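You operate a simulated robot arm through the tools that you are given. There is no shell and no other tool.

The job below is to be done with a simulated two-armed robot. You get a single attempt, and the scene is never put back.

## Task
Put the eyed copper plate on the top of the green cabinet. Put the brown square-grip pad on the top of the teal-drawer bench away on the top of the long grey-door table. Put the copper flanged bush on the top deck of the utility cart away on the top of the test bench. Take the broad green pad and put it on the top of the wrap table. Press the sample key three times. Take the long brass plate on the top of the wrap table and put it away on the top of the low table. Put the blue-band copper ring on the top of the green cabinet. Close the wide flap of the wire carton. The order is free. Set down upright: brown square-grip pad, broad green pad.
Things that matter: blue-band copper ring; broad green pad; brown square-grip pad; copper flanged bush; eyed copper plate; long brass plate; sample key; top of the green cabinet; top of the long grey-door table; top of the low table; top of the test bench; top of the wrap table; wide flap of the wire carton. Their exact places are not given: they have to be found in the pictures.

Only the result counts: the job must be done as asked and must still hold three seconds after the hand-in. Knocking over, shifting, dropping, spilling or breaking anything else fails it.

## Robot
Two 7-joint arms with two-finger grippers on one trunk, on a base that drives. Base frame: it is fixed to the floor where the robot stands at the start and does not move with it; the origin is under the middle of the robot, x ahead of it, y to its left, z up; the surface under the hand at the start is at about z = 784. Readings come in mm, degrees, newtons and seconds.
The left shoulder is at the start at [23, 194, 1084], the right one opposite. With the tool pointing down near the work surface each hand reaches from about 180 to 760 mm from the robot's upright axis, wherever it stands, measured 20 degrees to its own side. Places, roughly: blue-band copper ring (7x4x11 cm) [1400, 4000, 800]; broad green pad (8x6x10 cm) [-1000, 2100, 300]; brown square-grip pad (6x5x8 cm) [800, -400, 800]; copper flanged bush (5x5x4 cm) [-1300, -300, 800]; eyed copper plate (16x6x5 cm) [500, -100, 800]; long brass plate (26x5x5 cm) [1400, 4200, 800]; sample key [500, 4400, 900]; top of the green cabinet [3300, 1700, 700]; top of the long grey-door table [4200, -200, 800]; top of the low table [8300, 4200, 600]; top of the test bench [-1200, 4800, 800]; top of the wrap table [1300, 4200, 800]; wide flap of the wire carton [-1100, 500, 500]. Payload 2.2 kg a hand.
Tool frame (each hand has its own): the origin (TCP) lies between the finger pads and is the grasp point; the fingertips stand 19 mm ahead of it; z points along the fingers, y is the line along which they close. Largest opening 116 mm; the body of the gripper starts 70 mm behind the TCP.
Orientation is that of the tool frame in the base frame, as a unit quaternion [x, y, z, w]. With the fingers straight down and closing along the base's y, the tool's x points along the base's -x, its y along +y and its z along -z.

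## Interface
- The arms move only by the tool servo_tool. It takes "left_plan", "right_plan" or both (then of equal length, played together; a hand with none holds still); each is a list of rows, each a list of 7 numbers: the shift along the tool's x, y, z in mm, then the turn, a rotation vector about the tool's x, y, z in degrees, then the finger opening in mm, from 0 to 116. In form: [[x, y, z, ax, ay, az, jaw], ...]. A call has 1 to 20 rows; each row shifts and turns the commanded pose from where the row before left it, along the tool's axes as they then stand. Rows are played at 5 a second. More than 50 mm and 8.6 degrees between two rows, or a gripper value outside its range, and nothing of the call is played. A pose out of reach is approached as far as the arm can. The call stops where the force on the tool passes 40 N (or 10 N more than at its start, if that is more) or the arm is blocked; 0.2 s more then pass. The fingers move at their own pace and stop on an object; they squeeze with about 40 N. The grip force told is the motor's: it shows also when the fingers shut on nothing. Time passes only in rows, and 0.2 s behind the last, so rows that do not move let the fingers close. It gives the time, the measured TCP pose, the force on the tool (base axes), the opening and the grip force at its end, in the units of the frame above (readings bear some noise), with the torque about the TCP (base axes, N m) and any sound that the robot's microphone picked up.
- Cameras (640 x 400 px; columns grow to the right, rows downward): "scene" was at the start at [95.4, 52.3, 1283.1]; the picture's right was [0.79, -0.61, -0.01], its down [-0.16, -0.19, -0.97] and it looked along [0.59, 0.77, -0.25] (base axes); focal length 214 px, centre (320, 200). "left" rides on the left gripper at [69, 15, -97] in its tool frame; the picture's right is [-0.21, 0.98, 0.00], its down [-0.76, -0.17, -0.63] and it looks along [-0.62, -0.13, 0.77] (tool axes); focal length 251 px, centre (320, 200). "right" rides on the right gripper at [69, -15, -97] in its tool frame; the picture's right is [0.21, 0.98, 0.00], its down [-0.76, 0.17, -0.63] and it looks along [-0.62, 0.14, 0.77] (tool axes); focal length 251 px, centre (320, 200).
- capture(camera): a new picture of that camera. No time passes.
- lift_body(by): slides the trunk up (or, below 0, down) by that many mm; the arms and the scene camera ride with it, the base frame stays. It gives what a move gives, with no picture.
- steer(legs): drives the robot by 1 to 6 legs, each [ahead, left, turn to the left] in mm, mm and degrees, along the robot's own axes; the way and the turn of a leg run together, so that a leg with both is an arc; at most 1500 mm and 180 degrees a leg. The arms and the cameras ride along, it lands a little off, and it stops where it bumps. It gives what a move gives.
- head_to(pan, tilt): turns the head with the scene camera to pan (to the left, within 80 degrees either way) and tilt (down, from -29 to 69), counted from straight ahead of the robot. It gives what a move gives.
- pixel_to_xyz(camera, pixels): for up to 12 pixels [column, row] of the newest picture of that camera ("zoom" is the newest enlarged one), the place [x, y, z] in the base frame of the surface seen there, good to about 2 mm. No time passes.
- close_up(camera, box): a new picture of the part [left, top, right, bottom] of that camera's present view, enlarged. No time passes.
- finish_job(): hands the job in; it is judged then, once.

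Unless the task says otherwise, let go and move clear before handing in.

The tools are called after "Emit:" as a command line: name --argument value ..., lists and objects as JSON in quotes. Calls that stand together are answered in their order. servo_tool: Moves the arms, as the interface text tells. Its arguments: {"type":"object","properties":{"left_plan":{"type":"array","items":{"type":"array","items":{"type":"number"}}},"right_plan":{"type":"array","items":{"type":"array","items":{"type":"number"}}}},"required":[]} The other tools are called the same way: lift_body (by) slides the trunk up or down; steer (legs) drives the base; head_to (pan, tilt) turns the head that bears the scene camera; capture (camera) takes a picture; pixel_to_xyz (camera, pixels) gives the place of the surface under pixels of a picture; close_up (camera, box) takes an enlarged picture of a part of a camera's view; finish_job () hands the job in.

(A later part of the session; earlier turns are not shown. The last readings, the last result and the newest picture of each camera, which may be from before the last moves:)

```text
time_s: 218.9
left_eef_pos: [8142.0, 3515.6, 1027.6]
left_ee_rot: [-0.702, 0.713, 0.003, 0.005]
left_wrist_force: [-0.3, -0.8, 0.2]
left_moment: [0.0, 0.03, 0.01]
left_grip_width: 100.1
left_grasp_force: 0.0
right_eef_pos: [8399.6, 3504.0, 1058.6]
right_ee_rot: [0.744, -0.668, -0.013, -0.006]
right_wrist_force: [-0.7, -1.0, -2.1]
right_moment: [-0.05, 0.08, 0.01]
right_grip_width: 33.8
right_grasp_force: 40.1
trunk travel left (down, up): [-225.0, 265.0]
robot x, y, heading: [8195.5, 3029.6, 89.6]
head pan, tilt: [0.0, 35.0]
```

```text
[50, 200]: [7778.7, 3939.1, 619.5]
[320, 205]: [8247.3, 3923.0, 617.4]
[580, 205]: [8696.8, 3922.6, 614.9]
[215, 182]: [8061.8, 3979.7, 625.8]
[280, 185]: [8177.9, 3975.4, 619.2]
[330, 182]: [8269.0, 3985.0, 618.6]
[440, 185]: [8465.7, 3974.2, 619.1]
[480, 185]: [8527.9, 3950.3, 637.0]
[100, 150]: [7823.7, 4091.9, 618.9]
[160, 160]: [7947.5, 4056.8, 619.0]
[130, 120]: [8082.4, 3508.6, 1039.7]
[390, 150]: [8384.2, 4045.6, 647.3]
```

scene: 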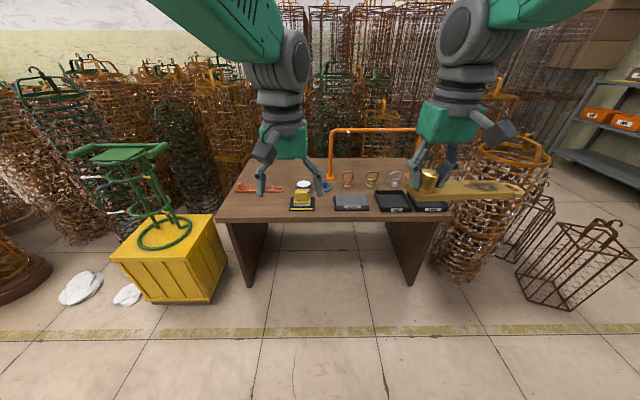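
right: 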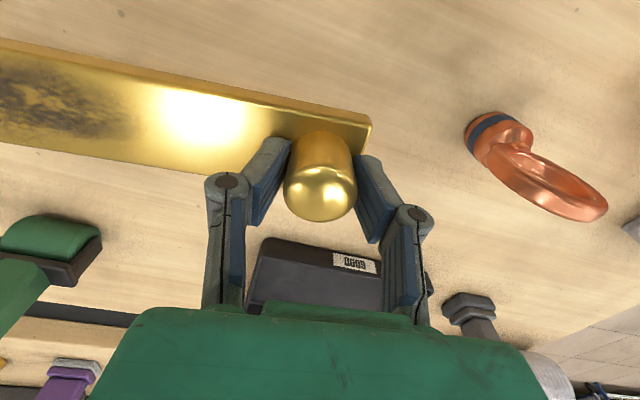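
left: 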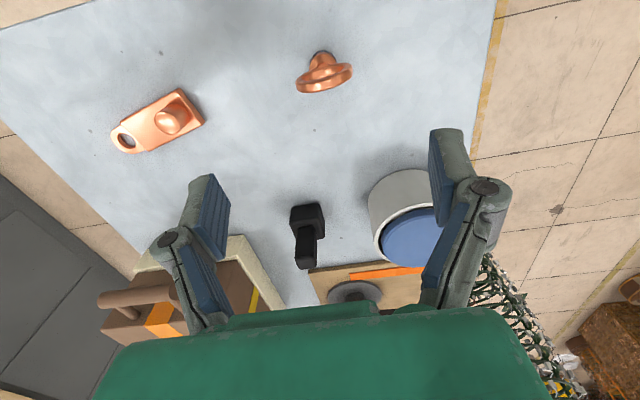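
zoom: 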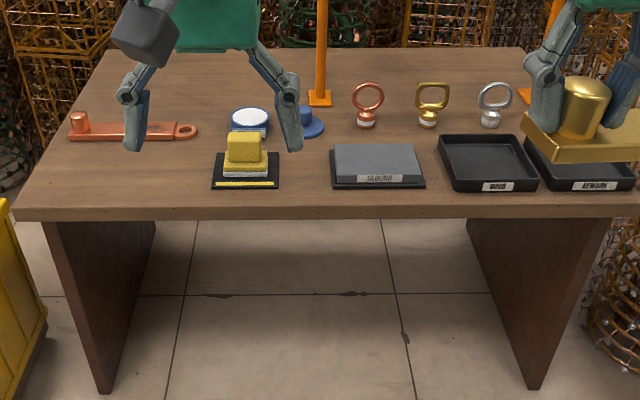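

Free area on the low table: front left, x≈7740–8058, y≈3920–4100, z=620. I'll move to stand in front of it at about (7760,3525).

Emit:
steer --legs '[[0, 435, 0.4], [490, 0, 0]]'

Emit:
lift_body --by -130

Emit:
head_to --pan 0 --tilt 45

Emit:
capture --camera "scene"

Emit:
capture --camera "right"

```text
time_s: 224.1
left_eef_pos: [7704.3, 4009.6, 1027.7]
left_ee_rot: [-0.705, 0.709, 0.004, 0.003]
left_wrist_force: [0.9, 0.5, 0.3]
left_moment: [0.01, 0.04, 0.02]
left_grip_width: 99.8
left_grasp_force: 0.1
right_eef_pos: [7960.4, 3999.5, 1058.7]
right_ee_rot: [0.748, -0.664, -0.013, -0.005]
right_wrist_force: [1.0, -0.4, -1.3]
right_moment: [-0.03, 0.19, 0.0]
right_grip_width: 34.0
right_grasp_force: 40.6
trunk travel left (down, up): [-225.0, 265.0]
robot x, y, heading: [7757.4, 3520.8, 90.1]
head pan, tilt: [0.0, 35.0]
```

```text
time_s: 225.7
left_eef_pos: [7701.4, 4008.1, 900.0]
left_ee_rot: [-0.705, 0.709, 0.004, 0.005]
left_wrist_force: [0.4, -0.3, 0.1]
left_moment: [0.03, -0.03, -0.01]
left_grip_width: 99.9
left_grasp_force: 0.0
right_eef_pos: [7957.4, 3998.8, 930.5]
right_ee_rot: [0.748, -0.664, -0.013, -0.008]
right_wrist_force: [0.1, 0.0, -2.4]
right_moment: [-0.04, 0.12, -0.01]
right_grip_width: 34.1
right_grasp_force: 40.1
trunk travel left (down, up): [-95.0, 395.0]
robot x, y, heading: [7760.5, 3524.7, 89.9]
head pan, tilt: [0.0, 35.0]
```

```text
time_s: 226.4
left_eef_pos: [7701.5, 4006.8, 898.5]
left_ee_rot: [-0.705, 0.709, 0.004, 0.004]
left_wrist_force: [-0.3, -0.5, -0.1]
left_moment: [-0.01, -0.01, -0.01]
left_grip_width: 99.9
left_grasp_force: 0.0
right_eef_pos: [7958.4, 3997.3, 929.4]
right_ee_rot: [0.748, -0.664, -0.013, -0.007]
right_wrist_force: [0.6, -0.2, -0.9]
right_moment: [0.0, 0.14, -0.02]
right_grip_width: 33.8
right_grasp_force: 40.2
trunk travel left (down, up): [-95.0, 395.0]
robot x, y, heading: [7756.2, 3521.8, 89.8]
head pan, tilt: [0.0, 45.0]
```

```text
taken
```

scene: 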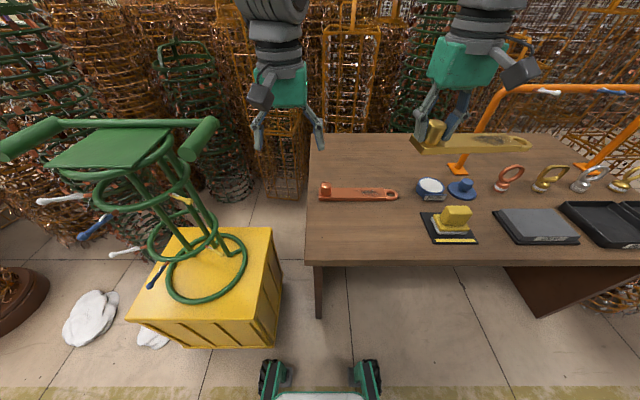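

```text
taken
```

right: 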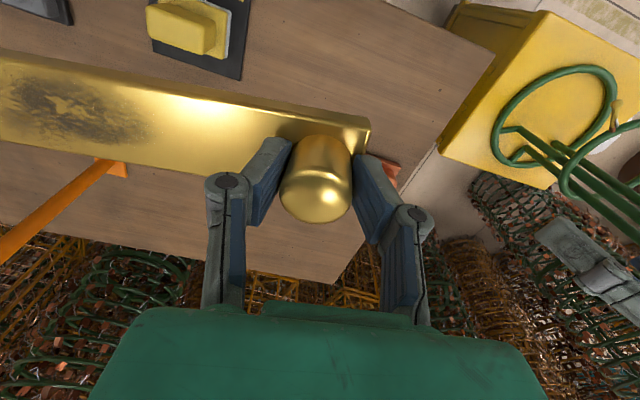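

Emit:
pixel_to_xyz --camera "scene" --pixels '[[308, 255], [309, 220], [420, 215], [430, 242], [395, 203], [325, 205], [360, 225], [310, 200], [400, 258], [280, 290], [232, 235], [345, 198]]'

```text
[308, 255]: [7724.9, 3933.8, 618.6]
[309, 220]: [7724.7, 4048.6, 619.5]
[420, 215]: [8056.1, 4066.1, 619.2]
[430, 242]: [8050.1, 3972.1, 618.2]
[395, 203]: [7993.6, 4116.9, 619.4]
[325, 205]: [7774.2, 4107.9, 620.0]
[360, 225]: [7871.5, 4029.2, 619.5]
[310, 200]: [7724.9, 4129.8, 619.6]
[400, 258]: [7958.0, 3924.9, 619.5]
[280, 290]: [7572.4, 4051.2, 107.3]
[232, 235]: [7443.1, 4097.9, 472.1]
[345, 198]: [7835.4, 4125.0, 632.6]
```

Emit:
pixel_to_xyz --camera "scene" --pixels '[[205, 130], [190, 155], [130, 125], [180, 205], [20, 145], [245, 250], [100, 150], [115, 252]]'

```text
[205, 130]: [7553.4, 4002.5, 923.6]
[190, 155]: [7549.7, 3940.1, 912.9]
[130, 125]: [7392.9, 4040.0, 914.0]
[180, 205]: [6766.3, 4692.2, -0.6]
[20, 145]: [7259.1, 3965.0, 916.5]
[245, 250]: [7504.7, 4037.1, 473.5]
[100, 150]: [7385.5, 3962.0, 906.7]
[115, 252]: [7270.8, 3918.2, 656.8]
```

The rack handle on the bin reaches (7553,4002,924), so I'll first lift the left hand and tuck it back, then swing the right hand with the plate over the free spot.

Emit:
servo_tool --left_plan '[[0, 0, -40, 0, 0, 0, 100], [0, 0, -40, 0, 0, 0, 100], [0, 0, -40, 0, 0, 0, 100], [0, 0, -40, 0, 0, 0, 100], [45, 18, 0, 0, 0, 0, 100], [45, 18, 0, 0, 0, 0, 100], [45, 18, 0, 0, 0, 0, 100], [45, 18, 0, 0, 0, 0, 100], [0, 0, 0, 0, 0, 0, 100]]'

Emit:
servo_tool --right_plan '[[0, 0, 0, 0, 0, 6.8, 10], [-3, 30, 0, 0, 0, 0, 10], [-3, 38, 0, 0, 0, 0, 10], [-3, 38, 0, 0, 0, 0, 10], [-2, 38, 0, 0, 0, 0, 10], [-2, 38, 0, 0, 0, 0, 10], [0, 0, 0, 0, 0, 0, 10], [0, 0, 0, 0, 0, 0, 10], [0, 0, 0, 0, 0, 0, 10]]'

Emit:
capture --camera "right"

Emit:
capture --camera "scene"

```text
time_s: 228.4
left_eef_pos: [7629.6, 3825.5, 1056.2]
left_ee_rot: [-0.705, 0.709, 0.004, 0.004]
left_wrist_force: [1.0, 0.1, -0.4]
left_moment: [-0.03, 0.02, 0.01]
left_grip_width: 100.1
left_grasp_force: 0.0
right_eef_pos: [7959.1, 3996.3, 929.5]
right_ee_rot: [0.748, -0.664, -0.013, -0.006]
right_wrist_force: [0.3, 0.5, -1.4]
right_moment: [-0.02, 0.14, 0.01]
right_grip_width: 34.1
right_grasp_force: 39.9
trunk travel left (down, up): [-95.0, 395.0]
robot x, y, heading: [7760.1, 3523.0, 90.1]
head pan, tilt: [0.0, 45.0]
```

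```text
time_s: 230.4
left_eef_pos: [7627.3, 3825.6, 1054.5]
left_ee_rot: [-0.705, 0.709, 0.003, 0.006]
left_wrist_force: [0.4, -0.3, 0.5]
left_moment: [0.01, -0.02, 0.0]
left_grip_width: 100.2
left_grasp_force: 0.0
right_eef_pos: [7775.4, 4008.4, 932.2]
right_ee_rot: [-0.706, 0.708, 0.013, 0.007]
right_wrist_force: [-0.2, 0.5, -1.4]
right_moment: [-0.02, 0.13, 0.01]
right_grip_width: 33.8
right_grasp_force: 40.4
trunk travel left (down, up): [-95.0, 395.0]
robot x, y, heading: [7757.0, 3518.7, 89.9]
head pan, tilt: [0.0, 45.0]
```

```text
taken
```

right: 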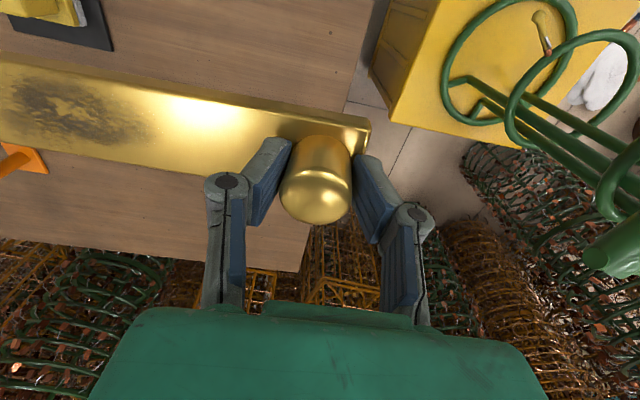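

```text
taken
```

scene: 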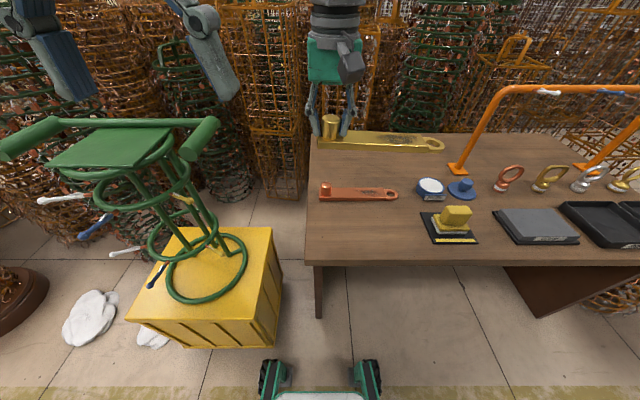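

Positioned over the free strip and lined up. Lowering to about 7 mm above contact (expected TCP z≈659).

Emit:
servo_tool --right_plan '[[0, 0, 20, 0, 1.0, 0, 10], [0, 0, 45, 0, 0, 0, 10], [0, 0, 45, 0, 0, 0, 10], [0, 0, 45, 0, 0, 0, 10], [0, 0, 45, 0, 0, 0, 10], [0, 0, 35, 0, 0, 0, 10], [0, 0, 20, 0, 0, 0, 10], [0, 0, 10, 0, 0, 0, 10], [0, 0, 0, 0, 0, 0, 10], [0, 0, 0, 0, 0, 0, 10], [0, 0, 0, 0, 0, 0, 10]]'

Emit:
capture --camera "right"

Emit:
capture --camera "scene"

```text
time_s: 232.8
left_eef_pos: [7625.9, 3825.1, 1055.9]
left_ee_rot: [-0.704, 0.71, 0.004, 0.005]
left_wrist_force: [-0.4, 0.1, -0.1]
left_moment: [0.01, 0.0, -0.02]
left_grip_width: 100.1
left_grasp_force: 0.0
right_eef_pos: [7781.4, 4018.4, 671.1]
right_ee_rot: [-0.697, 0.717, 0.014, -0.008]
right_wrist_force: [-0.1, -0.6, 0.6]
right_moment: [0.06, -0.38, 0.06]
right_grip_width: 33.8
right_grasp_force: 40.3
trunk travel left (down, up): [-95.0, 395.0]
robot x, y, heading: [7760.6, 3525.8, 89.7]
head pan, tilt: [0.0, 45.0]
```

```text
taken
```

right: 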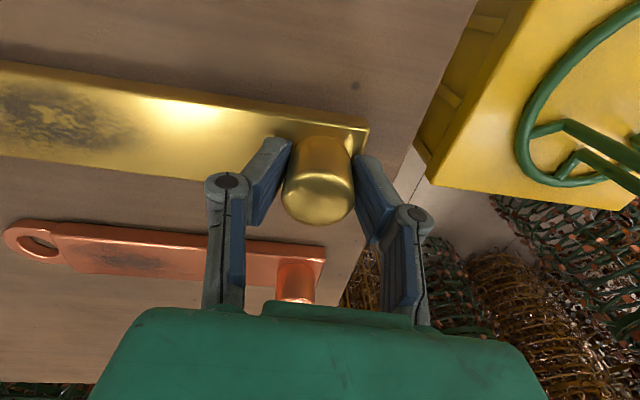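

```text
taken
```

scene: 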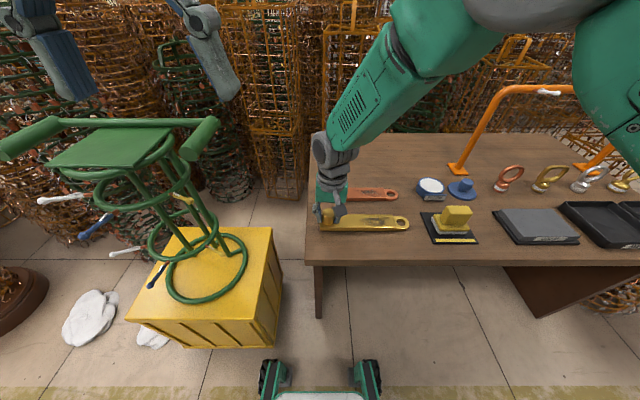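

The far end has touched first (moment −0.38), since the hand is pitched about 1.3°. I'll tilt it level and lower in small steps.

Emit:
servo_tool --right_plan '[[3, 0, -2, 1.4, 0, 0, 10], [3, 0, 0, 0.6, 0, 0, 10], [0, 0, 3, 0, 0, 0, 10], [0, 0, 2, 0, 0, 0, 10], [0, 0, 0, 0, 0, 0, 10], [0, 0, 0, 0, 0, 0, 10]]'

Emit:
close_up --camera "scene" --box '[290, 180, 450, 280]'

```text
time_s: 234.2
left_eef_pos: [7625.7, 3825.0, 1055.0]
left_ee_rot: [-0.705, 0.709, 0.004, 0.005]
left_wrist_force: [0.2, -0.1, -0.4]
left_moment: [0.0, 0.03, 0.0]
left_grip_width: 99.9
left_grasp_force: 0.1
right_eef_pos: [7778.9, 4012.7, 668.1]
right_ee_rot: [-0.697, 0.717, 0.0, 0.002]
right_wrist_force: [-0.4, -0.3, -1.9]
right_moment: [0.0, 0.1, 0.01]
right_grip_width: 33.6
right_grasp_force: 39.8
trunk travel left (down, up): [-95.0, 395.0]
robot x, y, heading: [7761.6, 3520.8, 89.8]
head pan, tilt: [0.0, 45.0]
```

```text
4.00 times, centred on (370, 230) of scene
```

zoom: 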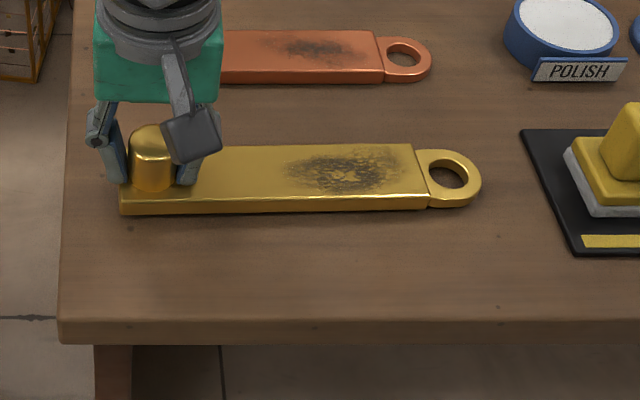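

Free of contact again and level (moment back to +0.1). Lowering the last ~8 mm stepwise.

Emit:
servo_tool --right_plan '[[0, 0, 3, 0, 0, 0, 10], [0, 0, 2, 0, 0, 0, 10], [0, 0, 2, 0, 0, 0, 10], [0, 0, 0, 0, 0, 0, 10], [0, 0, 0, 0, 0, 0, 10]]'

```text
time_s: 235.4
left_eef_pos: [7626.2, 3825.3, 1055.3]
left_ee_rot: [-0.705, 0.709, 0.004, 0.005]
left_wrist_force: [0.1, -0.8, 0.3]
left_moment: [0.01, -0.03, 0.02]
left_grip_width: 100.0
left_grasp_force: 0.1
right_eef_pos: [7780.2, 4014.2, 662.4]
right_ee_rot: [-0.697, 0.717, 0.002, 0.005]
right_wrist_force: [-1.4, 0.6, 0.1]
right_moment: [0.03, -0.4, 0.11]
right_grip_width: 33.9
right_grasp_force: 40.4
trunk travel left (down, up): [-95.0, 395.0]
robot x, y, heading: [7756.8, 3520.3, 89.8]
head pan, tilt: [0.0, 45.0]
```

Emit:
servo_tool --right_plan '[[0, 0, 0, 0.8, 0, 0, 10], [0, 0, 2, 0, 0, 0, 10], [0, 0, 1, 0, 0, 0, 10], [0, 0, 0, 0, 0, 0, 10], [0, 0, 0, 0, 0, 0, 10]]'

```text
time_s: 236.6
left_eef_pos: [7627.0, 3824.6, 1055.7]
left_ee_rot: [-0.705, 0.709, 0.004, 0.005]
left_wrist_force: [-0.1, 0.4, -0.3]
left_moment: [-0.03, -0.05, 0.02]
left_grip_width: 99.9
left_grasp_force: 0.1
right_eef_pos: [7779.1, 4013.4, 658.8]
right_ee_rot: [-0.698, 0.716, -0.003, 0.012]
right_wrist_force: [-3.9, 0.6, 16.2]
right_moment: [-0.14, 0.3, -0.07]
right_grip_width: 33.9
right_grasp_force: 40.4
trunk travel left (down, up): [-95.0, 395.0]
robot x, y, heading: [7759.4, 3525.3, 89.9]
head pan, tilt: [0.0, 45.0]
```

Now seated (16 N up at z≈659). Opening and rising.

Emit:
servo_tool --right_plan '[[0, 0, 0, 0, 0, 0, 36], [0, 0, 0, 0, 0, 0, 50], [0, 0, 0, 0, 0, 0, 80], [0, 0, 0, 0, 0, 0, 80], [0, 0, -6, 0, 0, 0, 80], [0, 0, -20, 0, 0, 0, 80], [0, 0, -40, 0, 0, 0, 80], [0, 0, -45, 0, 0, 0, 80], [0, 0, -45, 0, 0, 0, 80], [0, 0, -45, 0, 0, 0, 80], [0, 0, -45, 0, 0, 0, 80], [0, 0, -45, 0, 0, 0, 80], [0, 0, -45, 0, 0, 0, 80], [0, 0, 0, 0, 0, 0, 80]]'

Emit:
capture --camera "scene"

Emit:
capture --camera "right"

```text
time_s: 238.5
left_eef_pos: [7627.7, 3822.0, 1057.3]
left_ee_rot: [-0.705, 0.709, 0.005, 0.007]
left_wrist_force: [0.0, 0.0, 0.0]
left_moment: [0.01, 0.03, -0.02]
left_grip_width: 100.1
left_grasp_force: 0.1
right_eef_pos: [7777.6, 3976.6, 704.8]
right_ee_rot: [-0.694, 0.716, -0.062, -0.047]
right_wrist_force: [0.3, -0.7, 0.1]
right_moment: [-0.03, 0.01, -0.01]
right_grip_width: 80.1
right_grasp_force: 0.0
trunk travel left (down, up): [-95.0, 395.0]
robot x, y, heading: [7755.0, 3522.7, 89.8]
head pan, tilt: [0.0, 45.0]
stopped in row 9 (right hand): the arm was blocked; the commanded pose is now the measured one
```

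```text
taken
```

scene: 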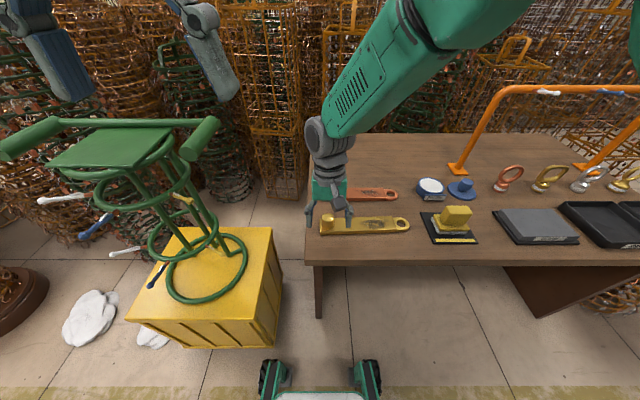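

```text
taken
```

right: 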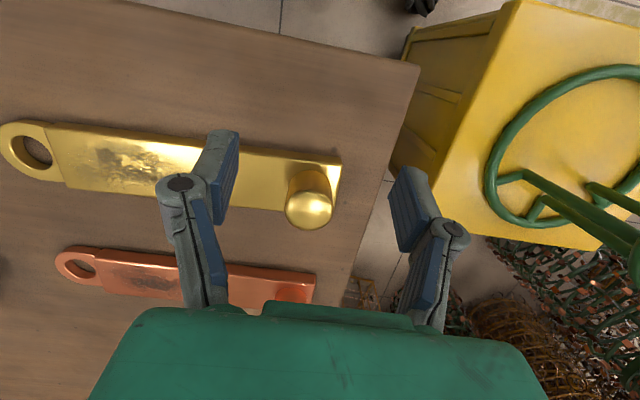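

The plate lies well on the table, but the right arm hit a joint limit on the way up. I'll raise the trunk instead to clear it.

Emit:
lift_body --by 200

Emit:
capture --camera "scene"

```text
time_s: 240.7
left_eef_pos: [7627.1, 3822.4, 1255.8]
left_ee_rot: [-0.705, 0.709, 0.004, 0.006]
left_wrist_force: [-0.4, 0.8, -0.7]
left_moment: [-0.01, 0.0, -0.03]
left_grip_width: 99.9
left_grasp_force: 0.1
right_eef_pos: [7777.8, 3977.4, 905.4]
right_ee_rot: [-0.694, 0.716, -0.061, -0.048]
right_wrist_force: [-0.3, 0.0, 0.0]
right_moment: [0.0, -0.04, 0.0]
right_grip_width: 79.8
right_grasp_force: 0.0
trunk travel left (down, up): [-295.0, 195.0]
robot x, y, heading: [7759.6, 3518.3, 89.9]
head pan, tilt: [0.0, 45.0]
```

```text
taken
```

scene: 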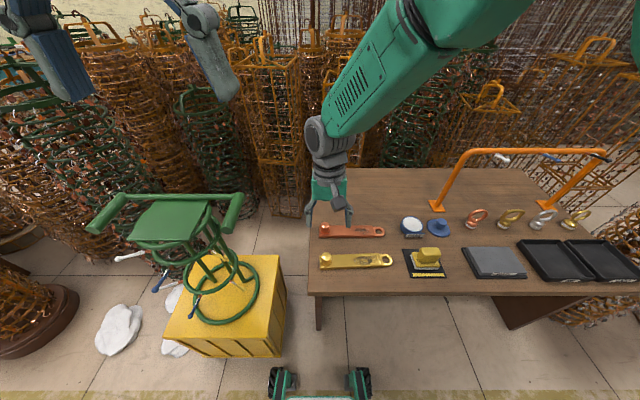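

Clear of everything. I'll swing the right hand to its own side and level it.

Emit:
servo_tool --right_plan '[[0, -30, 0, 0, 0, 0, 80], [0, -35, 0, 0, 0, 0, 80], [0, -35, 0, 0, -2, 0, 80], [0, -35, 0, 0, -3, 0, 80], [0, -30, 0, -1.4, -3.8, 0, 80], [0, 0, 0, 0, 0, 0, 80], [0, 0, 0, 0, 0, 0, 80]]'

```text
time_s: 242.3
left_eef_pos: [7627.1, 3822.3, 1257.3]
left_ee_rot: [-0.705, 0.709, 0.005, 0.005]
left_wrist_force: [-0.1, -0.1, 0.1]
left_moment: [0.04, -0.01, 0.02]
left_grip_width: 100.1
left_grasp_force: 0.0
right_eef_pos: [7942.4, 3973.4, 908.7]
right_ee_rot: [-0.699, 0.715, 0.0, 0.001]
right_wrist_force: [0.4, -0.1, -0.4]
right_moment: [0.0, -0.01, -0.02]
right_grip_width: 79.8
right_grasp_force: 0.0
trunk travel left (down, up): [-295.0, 195.0]
robot x, y, heading: [7754.6, 3524.1, 90.1]
head pan, tilt: [0.0, 45.0]
```

Right hand is level again. I'll raise it, back out into the lane and head west.

Emit:
servo_tool --right_plan '[[0, 0, -40, 0, 0, 0, 80], [0, 0, -40, 0, 0, 0, 80], [0, 0, -40, 0, 0, 0, 80], [0, 0, 0, 0, 0, 0, 80]]'

Emit:
steer --legs '[[-500, 0, 0], [0, 0, 90]]'

Emit:
head_to --pan 0 --tilt 18

Emit:
capture --camera "scene"

```text
time_s: 243.3
left_eef_pos: [7627.6, 3823.0, 1255.8]
left_ee_rot: [-0.704, 0.71, 0.005, 0.005]
left_wrist_force: [-0.8, 0.6, -0.4]
left_moment: [-0.01, 0.01, -0.01]
left_grip_width: 99.9
left_grasp_force: 0.1
right_eef_pos: [7942.8, 3974.5, 1030.2]
right_ee_rot: [-0.698, 0.716, -0.001, -0.001]
right_wrist_force: [0.3, 0.0, -0.3]
right_moment: [0.0, 0.02, -0.01]
right_grip_width: 80.1
right_grasp_force: 0.0
trunk travel left (down, up): [-295.0, 195.0]
robot x, y, heading: [7755.9, 3518.8, 89.9]
head pan, tilt: [0.0, 45.0]
```

```text
time_s: 250.1
left_eef_pos: [7462.5, 2884.8, 1255.8]
left_ee_rot: [1.0, 0.007, -0.007, 0.0]
left_wrist_force: [0.4, 0.3, -0.5]
left_moment: [-0.02, 0.01, -0.01]
left_grip_width: 99.8
left_grasp_force: 0.1
right_eef_pos: [7306.0, 3198.3, 1030.5]
right_ee_rot: [1.0, -0.002, 0.0, 0.0]
right_wrist_force: [-1.3, -0.5, -0.5]
right_moment: [-0.03, -0.01, 0.02]
right_grip_width: 80.2
right_grasp_force: 0.1
trunk travel left (down, up): [-295.0, 195.0]
robot x, y, heading: [7761.0, 3022.7, -179.1]
head pan, tilt: [0.0, 45.0]
```

```text
time_s: 251.0
left_eef_pos: [7464.3, 2886.2, 1258.0]
left_ee_rot: [1.0, 0.007, -0.009, -0.001]
left_wrist_force: [-0.3, 0.0, -0.2]
left_moment: [-0.01, 0.02, -0.01]
left_grip_width: 99.9
left_grasp_force: 0.0
right_eef_pos: [7307.4, 3197.5, 1029.9]
right_ee_rot: [1.0, -0.003, 0.0, 0.0]
right_wrist_force: [-1.1, 0.9, -0.4]
right_moment: [-0.01, 0.03, 0.0]
right_grip_width: 80.4
right_grasp_force: 0.0
trunk travel left (down, up): [-295.0, 195.0]
robot x, y, heading: [7759.6, 3021.6, -178.9]
head pan, tilt: [0.0, 18.0]
```

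```text
taken
```

scene: 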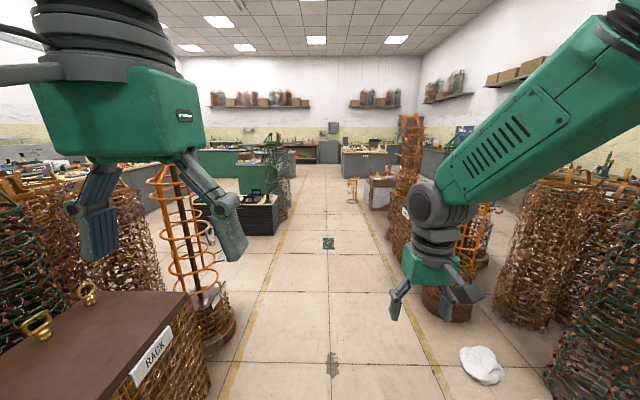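

The lane is clear ahead. I'll lower the trunk to its start height and drive west 5.5 m.

Emit:
lift_body --by -70

Emit:
steer --legs '[[1400, 0, -1.1], [1400, 0, 0], [1400, 0, 0], [1300, 0, 0]]'

Emit:
capture --camera "scene"

```text
time_s: 252.1
left_eef_pos: [7463.9, 2884.8, 1186.7]
left_ee_rot: [1.0, 0.007, -0.008, 0.0]
left_wrist_force: [-1.1, -0.2, -0.4]
left_moment: [-0.04, 0.01, 0.0]
left_grip_width: 100.0
left_grasp_force: 0.0
right_eef_pos: [7307.4, 3197.8, 962.1]
right_ee_rot: [1.0, -0.003, -0.001, 0.0]
right_wrist_force: [0.0, 1.0, -0.2]
right_moment: [0.0, -0.02, 0.03]
right_grip_width: 79.9
right_grasp_force: 0.0
trunk travel left (down, up): [-225.0, 265.0]
robot x, y, heading: [7757.4, 3023.9, -179.0]
head pan, tilt: [0.0, 18.0]
```

```text
time_s: 278.3
left_eef_pos: [1960.5, 2897.6, 1187.0]
left_ee_rot: [1.0, -0.012, -0.008, -0.001]
left_wrist_force: [0.2, -0.2, 0.0]
left_moment: [0.01, -0.05, -0.02]
left_grip_width: 100.3
left_grasp_force: 0.1
right_eef_pos: [1817.2, 3215.2, 960.8]
right_ee_rot: [1.0, -0.021, -0.001, -0.001]
right_wrist_force: [0.9, -0.1, 0.7]
right_moment: [0.03, 0.01, -0.01]
right_grip_width: 80.2
right_grasp_force: 0.1
trunk travel left (down, up): [-225.0, 265.0]
robot x, y, heading: [2260.0, 3023.7, 178.8]
head pan, tilt: [0.0, 18.0]
```

```text
taken
```

scene: 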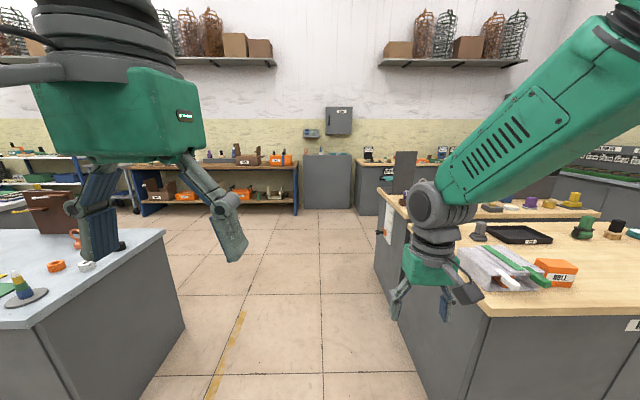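

I'm back near (2260,3024). Ahead at (220,185) is the wooden shelf with boxes. I'll tuck the left hand lower, drive on to about x=150, and look toward the south-west.

Emit:
steer --legs '[[1200, 100, 1.2], [900, 50, 0]]'

Emit:
head_to --pan 30 --tilt 25

Emit:
capture --camera "scene"

Emit:
head_to --pan -20 --tilt 20

Emit:
capture --camera "scene"

```text
time_s: 288.7
left_eef_pos: [-129.5, 2753.1, 1187.0]
left_ee_rot: [1.0, -0.002, -0.008, 0.0]
left_wrist_force: [0.1, 0.8, -0.1]
left_moment: [-0.02, -0.01, -0.04]
left_grip_width: 100.2
left_grasp_force: 0.0
right_eef_pos: [-280.8, 3068.0, 962.1]
right_ee_rot: [1.0, -0.012, -0.002, 0.0]
right_wrist_force: [-0.3, 0.2, 0.0]
right_moment: [-0.01, 0.01, -0.03]
right_grip_width: 80.0
right_grasp_force: 0.1
trunk travel left (down, up): [-225.0, 265.0]
robot x, y, heading: [164.4, 2883.0, -179.8]
head pan, tilt: [0.0, 18.0]
```

```text
time_s: 289.7
left_eef_pos: [-127.4, 2752.3, 1187.4]
left_ee_rot: [1.0, -0.002, -0.009, 0.0]
left_wrist_force: [-0.7, 0.3, 0.5]
left_moment: [0.01, -0.03, -0.05]
left_grip_width: 100.0
left_grasp_force: 0.1
right_eef_pos: [-279.5, 3068.0, 962.3]
right_ee_rot: [1.0, -0.012, -0.003, 0.0]
right_wrist_force: [-0.1, 1.0, -0.6]
right_moment: [0.01, -0.01, -0.01]
right_grip_width: 80.1
right_grasp_force: 0.1
trunk travel left (down, up): [-225.0, 265.0]
robot x, y, heading: [169.8, 2882.0, -180.1]
head pan, tilt: [30.0, 25.0]
```

```text
taken
```

scene: 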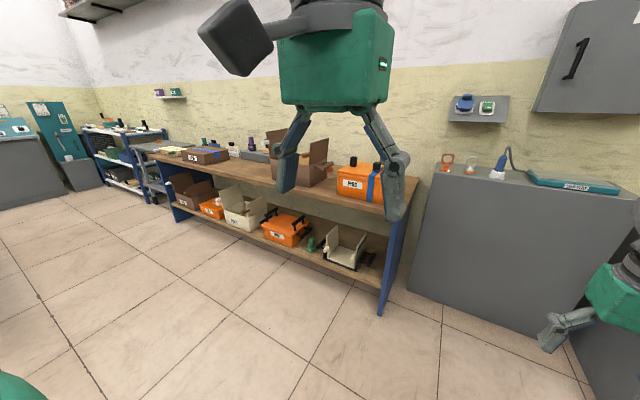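

```text
time_s: 290.9
left_eef_pos: [-126.8, 2754.0, 1188.2]
left_ee_rot: [1.0, -0.002, -0.01, -0.001]
left_wrist_force: [-0.4, 0.4, -0.9]
left_moment: [0.02, -0.01, 0.04]
left_grip_width: 100.0
left_grasp_force: 0.1
right_eef_pos: [-279.2, 3067.9, 962.0]
right_ee_rot: [1.0, -0.012, -0.002, 0.001]
right_wrist_force: [-0.1, -0.1, 0.6]
right_moment: [-0.01, 0.01, 0.03]
right_grip_width: 80.0
right_grasp_force: 0.1
trunk travel left (down, up): [-225.0, 265.0]
robot x, y, heading: [165.7, 2888.0, -179.8]
head pan, tilt: [-20.0, 20.0]
```

```text
taken
```

scene: 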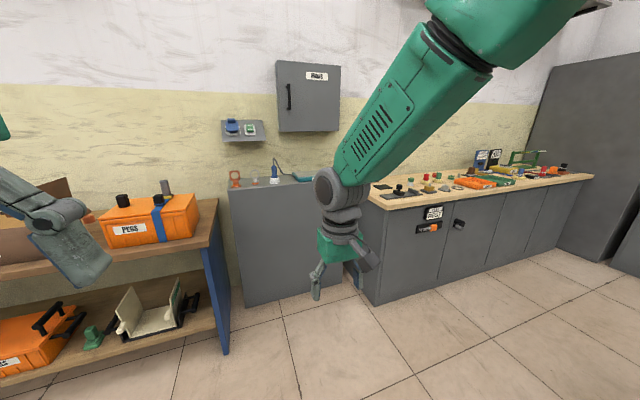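

The green pad seems to be on the shelf's lower deck at (93,338) here. I'll enlarge the shelf views.

Emit:
head_to --pan 40 --tilt 30

Emit:
capture --camera "scene"

Emit:
close_up --camera "scene" --box '[230, 120, 470, 270]'

```text
time_s: 292.2
left_eef_pos: [-127.6, 2752.9, 1189.0]
left_ee_rot: [1.0, -0.002, -0.008, 0.0]
left_wrist_force: [0.5, -0.6, 0.2]
left_moment: [-0.02, -0.01, 0.0]
left_grip_width: 99.9
left_grasp_force: 0.1
right_eef_pos: [-279.6, 3067.8, 962.8]
right_ee_rot: [1.0, -0.013, -0.003, 0.0]
right_wrist_force: [0.1, -0.4, -0.7]
right_moment: [0.01, -0.03, 0.02]
right_grip_width: 80.0
right_grasp_force: 0.0
trunk travel left (down, up): [-225.0, 265.0]
robot x, y, heading: [164.0, 2889.1, -179.8]
head pan, tilt: [40.0, 30.0]
```

```text
taken
```

scene: 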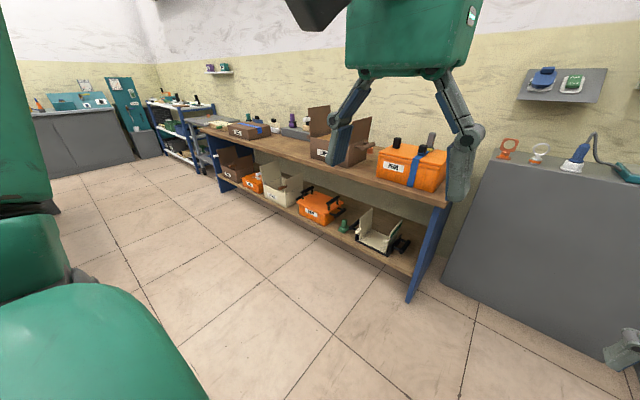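

```text
2.67 times, centred on (350, 195) of scene
```

zoom: 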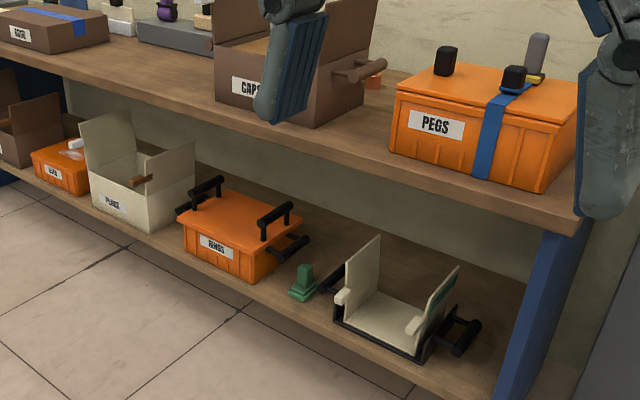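

Emit:
pixel_to_xyz --camera "zoom" --pixels '[[303, 285], [305, 268], [270, 310], [305, 305], [420, 380], [530, 250], [300, 110], [180, 80], [230, 245], [30, 130], [110, 180], [350, 330]]'

Emit:
close_up --camera "scene" --box '[180, 110, 300, 185]'

Emit:
pixel_to_xyz --camera "zoom" --pixels '[[180, 300], [250, 240], [300, 260], [350, 390], [450, 400], [100, 160], [120, 80], [40, 200], [200, 140]]'

```text
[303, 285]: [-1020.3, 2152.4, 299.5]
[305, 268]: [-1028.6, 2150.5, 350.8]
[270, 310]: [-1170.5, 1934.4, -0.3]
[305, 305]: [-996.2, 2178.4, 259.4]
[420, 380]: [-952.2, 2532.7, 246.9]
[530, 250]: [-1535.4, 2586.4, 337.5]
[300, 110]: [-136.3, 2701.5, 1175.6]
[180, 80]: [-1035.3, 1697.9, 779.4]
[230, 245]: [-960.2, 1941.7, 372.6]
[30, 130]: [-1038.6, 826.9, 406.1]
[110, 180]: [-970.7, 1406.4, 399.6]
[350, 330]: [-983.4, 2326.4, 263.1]
```

```text
5.33 times, centred on (240, 148) of scene
```

zoom: 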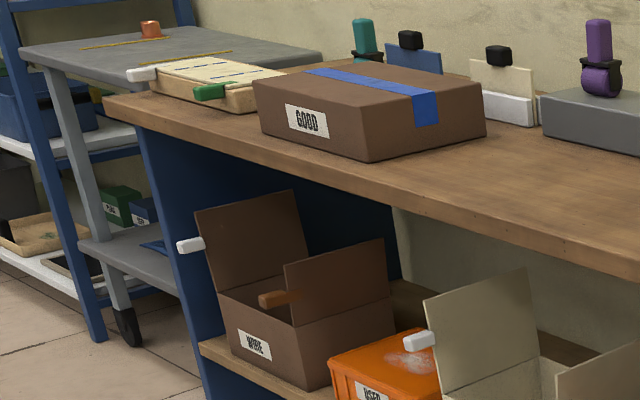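

```text
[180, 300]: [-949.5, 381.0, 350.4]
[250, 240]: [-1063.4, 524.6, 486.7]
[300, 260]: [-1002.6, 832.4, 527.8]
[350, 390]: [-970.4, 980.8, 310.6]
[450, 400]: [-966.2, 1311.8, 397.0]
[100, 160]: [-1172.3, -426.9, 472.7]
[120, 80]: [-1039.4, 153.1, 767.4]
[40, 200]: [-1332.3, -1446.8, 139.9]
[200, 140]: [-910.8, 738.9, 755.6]
```

Found: green pad at (-1020,2151) on the lower deck (z≈250), the brown WIRE carton at y≈500–850 with its open flaps, and the copper bush on the grey cart beyond. I'll drive to face the pad from a distance and take a better look.

Emit:
steer --legs '[[350, 780, 0]]'

Emit:
head_to --pan -5 --tilt 45

Emit:
capture --camera "scene"

```text
time_s: 296.7
left_eef_pos: [-475.3, 1984.6, 1189.1]
left_ee_rot: [1.0, -0.002, -0.01, 0.002]
left_wrist_force: [-0.5, 0.7, 1.0]
left_moment: [0.0, 0.02, 0.02]
left_grip_width: 99.9
left_grasp_force: 0.1
right_eef_pos: [-629.2, 2298.0, 961.5]
right_ee_rot: [1.0, -0.012, -0.003, 0.004]
right_wrist_force: [0.0, 0.4, -1.0]
right_moment: [-0.05, -0.03, -0.03]
right_grip_width: 80.2
right_grasp_force: 0.1
trunk travel left (down, up): [-225.0, 265.0]
robot x, y, heading: [-180.0, 2105.9, -179.7]
head pan, tilt: [40.0, 30.0]
```

```text
time_s: 297.8
left_eef_pos: [-473.7, 1979.2, 1187.7]
left_ee_rot: [1.0, -0.003, -0.011, 0.001]
left_wrist_force: [-0.7, 0.4, 0.2]
left_moment: [-0.05, 0.03, 0.0]
left_grip_width: 100.4
left_grasp_force: 0.0
right_eef_pos: [-627.0, 2292.8, 963.1]
right_ee_rot: [1.0, -0.011, -0.004, 0.001]
right_wrist_force: [-0.4, -1.0, -0.4]
right_moment: [0.0, -0.01, 0.04]
right_grip_width: 79.9
right_grasp_force: 0.0
trunk travel left (down, up): [-225.0, 265.0]
robot x, y, heading: [-176.9, 2107.1, -179.7]
head pan, tilt: [-5.0, 45.0]
```

```text
taken
```

scene: 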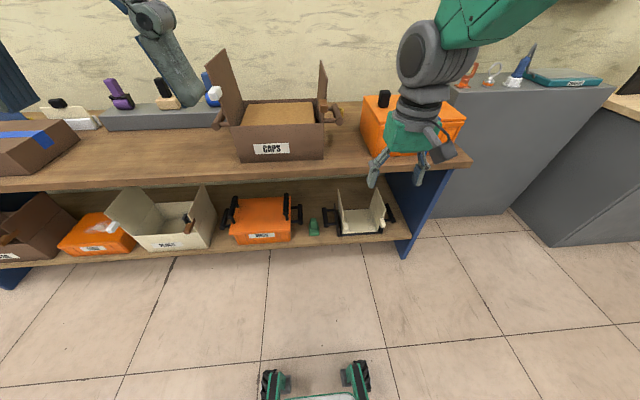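

Emit:
close_up --camera "scene" --box '[273, 185, 353, 235]'

Emit:
close_up --camera "scene" --box '[225, 165, 417, 285]'

Emit:
pixel_to_xyz --camera "zoom" --pixels '[[295, 190], [295, 225], [255, 145], [235, 170], [335, 170], [375, 200], [295, 240], [310, 225], [280, 225], [200, 245], [300, 60], [600, 20]]'

```text
8.00 times, centred on (313, 210) of scene
```

zoom: 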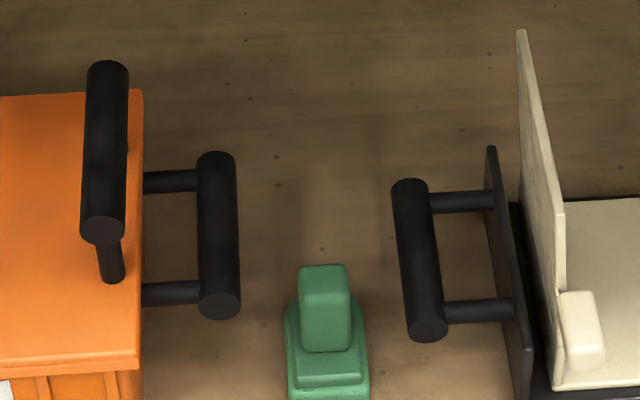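

```text
3.33 times, centred on (321, 225) of scene
```

zoom: 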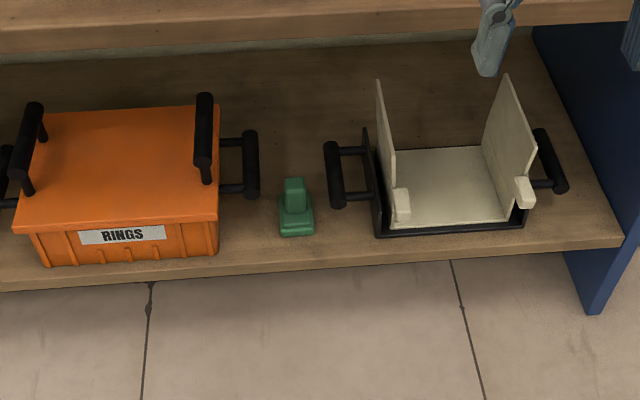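

```text
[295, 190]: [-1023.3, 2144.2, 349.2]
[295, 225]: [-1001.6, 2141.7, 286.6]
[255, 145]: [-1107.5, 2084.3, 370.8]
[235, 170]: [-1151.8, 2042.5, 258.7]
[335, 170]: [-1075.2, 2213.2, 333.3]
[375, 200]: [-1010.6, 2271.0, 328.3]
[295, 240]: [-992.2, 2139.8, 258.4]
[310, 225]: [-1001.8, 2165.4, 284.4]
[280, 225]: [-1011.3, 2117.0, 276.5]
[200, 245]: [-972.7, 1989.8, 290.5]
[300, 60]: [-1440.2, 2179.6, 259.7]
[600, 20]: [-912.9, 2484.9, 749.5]
```

The pad sits between two black handles (gap y≈2090–2195), deck z=259, handle centre ≈(-1028,2144), top ≈352. Under the upper board I must come in tilted. I'll lower the trunk fully and pitch the right hand 45° forward, here in free space.

Emit:
pixel_to_xyz --camera "zoom" --pixels '[[250, 135], [251, 190], [332, 148], [337, 198], [293, 183], [285, 200], [304, 200], [295, 210], [287, 183], [302, 183], [280, 215], [312, 215]]'

Emit:
lift_body --by -222

Emit:
servo_tool --right_plan '[[0, 0, 0, 0, -7.5, 0, 80], [0, 0, 0, 0, -7.5, 0, 80], [0, 0, 0, 0, -7.5, 0, 80], [0, 0, 0, 0, -7.5, 0, 80], [0, 0, 0, 0, -7.5, 0, 80], [0, 0, 0, 0, -7.5, 0, 80], [0, 0, 0, 0, 0, 0, 80], [0, 0, 0, 0, 0, 0, 80]]'

Emit:
capture --camera "right"

```text
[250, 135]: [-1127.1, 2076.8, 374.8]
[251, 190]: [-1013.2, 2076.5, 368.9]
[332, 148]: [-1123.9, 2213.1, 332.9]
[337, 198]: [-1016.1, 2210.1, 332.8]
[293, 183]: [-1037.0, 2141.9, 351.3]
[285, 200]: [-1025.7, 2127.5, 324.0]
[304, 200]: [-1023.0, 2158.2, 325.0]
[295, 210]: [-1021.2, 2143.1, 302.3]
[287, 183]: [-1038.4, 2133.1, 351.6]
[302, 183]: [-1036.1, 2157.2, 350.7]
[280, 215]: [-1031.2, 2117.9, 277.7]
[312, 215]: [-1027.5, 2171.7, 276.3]
```

```text
time_s: 300.2
left_eef_pos: [-472.9, 1977.3, 967.9]
left_ee_rot: [1.0, -0.001, -0.012, 0.0]
left_wrist_force: [-0.2, 0.1, 0.4]
left_moment: [0.01, -0.01, 0.01]
left_grip_width: 100.0
left_grasp_force: 0.1
right_eef_pos: [-626.7, 2293.3, 741.2]
right_ee_rot: [1.0, -0.012, -0.004, 0.001]
right_wrist_force: [1.2, 0.3, -0.4]
right_moment: [0.02, 0.01, -0.02]
right_grip_width: 79.7
right_grasp_force: 0.0
trunk travel left (down, up): [-3.0, 487.0]
robot x, y, heading: [-182.3, 2107.1, -179.7]
head pan, tilt: [-5.0, 45.0]
```

```text
time_s: 302.0
left_eef_pos: [-473.1, 1977.5, 966.4]
left_ee_rot: [1.0, -0.001, -0.011, 0.0]
left_wrist_force: [-0.4, 0.0, 0.8]
left_moment: [-0.01, -0.03, 0.04]
left_grip_width: 100.1
left_grasp_force: 0.1
right_eef_pos: [-626.1, 2291.7, 742.8]
right_ee_rot: [0.923, -0.01, -0.386, -0.004]
right_wrist_force: [0.3, 0.0, 0.3]
right_moment: [-0.01, 0.0, -0.03]
right_grip_width: 79.9
right_grasp_force: 0.1
trunk travel left (down, up): [-3.0, 487.0]
robot x, y, heading: [-184.9, 2106.6, -180.0]
head pan, tilt: [-5.0, 45.0]
```

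```text
taken
```

right: 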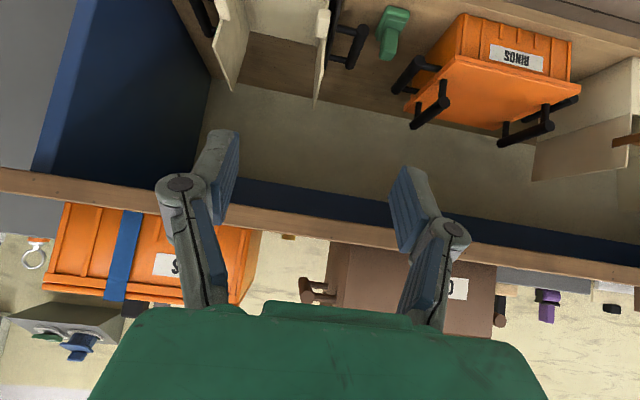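

The pitch worked. I'll now lower the tilted hand to the approach height, still well in front of the shelf.

Emit:
servo_tool --right_plan '[[23.7, 8.6, 34.3, 0, 0, 0, 56], [23.7, 8.6, 34.3, 0, 0, 0, 56], [23.7, 8.6, 34.3, 0, 0, 0, 56], [23.7, 8.6, 34.3, 0, 0, 0, 56], [23.7, 8.6, 34.3, 0, 0, 0, 56], [23.7, 8.6, 34.3, 0, 0, 0, 56], [23.7, 8.6, 34.3, 0, 0, 0, 56], [23.7, 8.6, 34.3, 0, 0, 0, 56], [0, 0, 0, 0, 0, 0, 56], [0, 0, 0, 0, 0, 0, 56]]'

Emit:
capture --camera "right"

Emit:
capture --camera "scene"

```text
time_s: 304.2
left_eef_pos: [-473.3, 1977.2, 967.6]
left_ee_rot: [1.0, -0.001, -0.011, 0.0]
left_wrist_force: [0.9, 0.1, 0.3]
left_moment: [-0.02, 0.0, 0.03]
left_grip_width: 100.0
left_grasp_force: 0.0
right_eef_pos: [-689.7, 2224.2, 412.8]
right_ee_rot: [0.922, -0.011, -0.386, -0.005]
right_wrist_force: [-0.5, -0.7, -0.9]
right_moment: [0.01, 0.01, 0.0]
right_grip_width: 56.1
right_grasp_force: 0.1
trunk travel left (down, up): [-3.0, 487.0]
robot x, y, heading: [-179.7, 2109.8, -179.6]
head pan, tilt: [-5.0, 45.0]
```

```text
taken
```

right: 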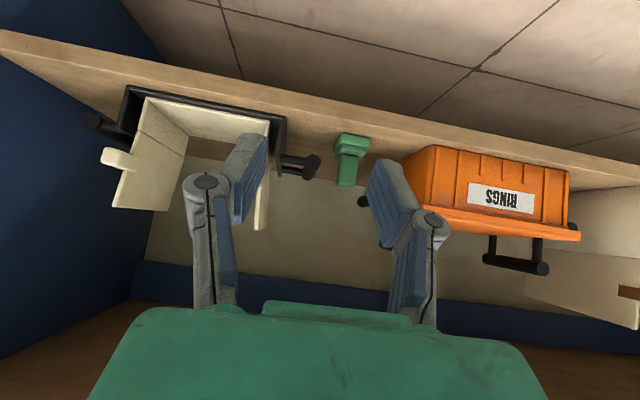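

```text
taken
```

scene: 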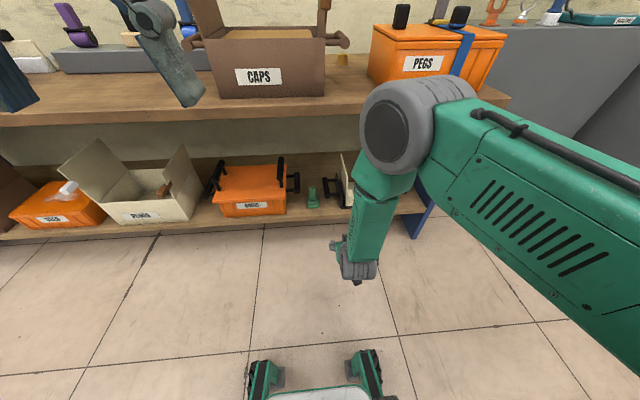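

The hand looks right. Before driving in, I'll check how far forward the elbow reaches compared with the upper board's edge.

Emit:
pixel_to_xyz --camera "scene" --pixels '[[380, 120], [410, 85], [370, 170], [355, 200], [395, 180], [450, 85], [365, 95], [345, 250], [365, 250], [420, 100]]'

Emit:
pixel_to_xyz --camera "right" --pixels '[[345, 172], [352, 150], [335, 140], [368, 142], [340, 180], [355, 180], [315, 165], [365, 200]]'

```text
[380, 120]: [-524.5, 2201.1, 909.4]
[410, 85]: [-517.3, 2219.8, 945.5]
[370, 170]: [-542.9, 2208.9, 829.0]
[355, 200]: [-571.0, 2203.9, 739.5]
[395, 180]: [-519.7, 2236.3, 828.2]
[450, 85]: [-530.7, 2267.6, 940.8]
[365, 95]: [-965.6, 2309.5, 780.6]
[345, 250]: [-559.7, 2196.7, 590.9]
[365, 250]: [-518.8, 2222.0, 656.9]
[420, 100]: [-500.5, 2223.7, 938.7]
```

```text
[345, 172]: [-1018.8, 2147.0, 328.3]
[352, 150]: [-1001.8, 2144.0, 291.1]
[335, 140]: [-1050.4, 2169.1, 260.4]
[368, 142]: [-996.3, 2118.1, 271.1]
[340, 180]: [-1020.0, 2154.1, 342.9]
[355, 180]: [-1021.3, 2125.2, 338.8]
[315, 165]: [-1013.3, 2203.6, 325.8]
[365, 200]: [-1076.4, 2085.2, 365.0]
```

The elbow would come close to the board's edge if I drive in too near, so I'll stand farther back (x≈−330) and reach more with the arm.

Emit:
steer --legs '[[150, 80, 0]]'

Emit:
capture --camera "right"

Emit:
pixel_to_xyz --camera "right" --pixels '[[345, 172], [340, 180], [320, 180], [335, 160], [330, 150], [350, 150]]'

```text
time_s: 305.6
left_eef_pos: [-625.4, 1897.2, 967.0]
left_ee_rot: [1.0, -0.001, -0.01, 0.001]
left_wrist_force: [-0.3, -0.3, -0.7]
left_moment: [-0.04, -0.03, -0.03]
left_grip_width: 100.1
left_grasp_force: 0.0
right_eef_pos: [-839.8, 2144.1, 413.2]
right_ee_rot: [0.923, -0.011, -0.385, -0.004]
right_wrist_force: [-0.2, 0.0, -0.5]
right_moment: [0.03, 0.03, 0.03]
right_grip_width: 56.0
right_grasp_force: 0.0
trunk travel left (down, up): [-3.0, 487.0]
robot x, y, heading: [-329.7, 2030.4, -179.9]
head pan, tilt: [-5.0, 45.0]
```

```text
taken
```

right: 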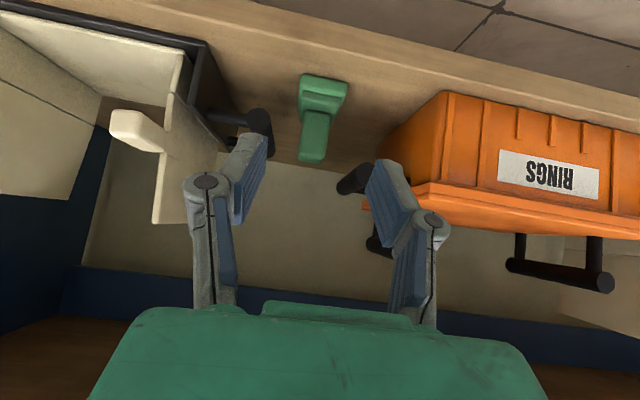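

```text
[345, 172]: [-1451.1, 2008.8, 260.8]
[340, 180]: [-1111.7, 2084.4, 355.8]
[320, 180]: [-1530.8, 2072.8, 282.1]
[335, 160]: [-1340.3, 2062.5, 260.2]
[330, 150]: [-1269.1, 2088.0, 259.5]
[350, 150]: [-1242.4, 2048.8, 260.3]
```

Emit:
close_up --camera "right" --box '[240, 50, 400, 150]'

Emit:
pixel_to_xyz --camera "right" --pixels '[[303, 130], [328, 130], [315, 125], [310, 158], [300, 85], [346, 90], [322, 95], [300, 115], [345, 110], [260, 120], [350, 185], [308, 145]]'

```text
4.00 times, centred on (320, 100) of right
```

zoom: 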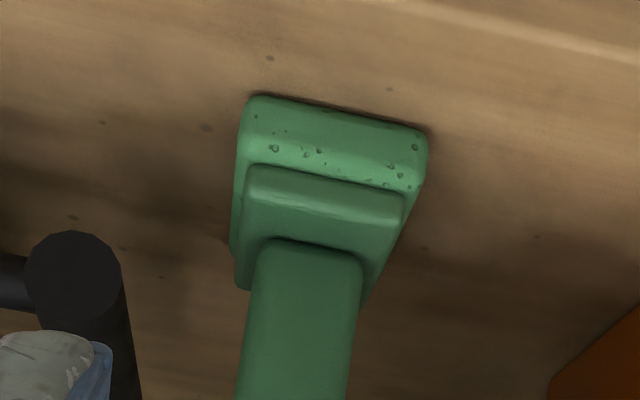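

```text
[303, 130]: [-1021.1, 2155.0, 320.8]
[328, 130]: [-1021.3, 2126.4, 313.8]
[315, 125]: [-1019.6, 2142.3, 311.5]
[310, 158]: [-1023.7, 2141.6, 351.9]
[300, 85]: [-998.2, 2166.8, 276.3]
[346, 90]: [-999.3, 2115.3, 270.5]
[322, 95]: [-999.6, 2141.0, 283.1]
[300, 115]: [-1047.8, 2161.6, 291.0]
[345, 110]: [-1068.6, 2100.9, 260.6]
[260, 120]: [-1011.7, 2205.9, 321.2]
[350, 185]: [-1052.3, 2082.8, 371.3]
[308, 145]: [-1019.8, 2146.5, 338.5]
```

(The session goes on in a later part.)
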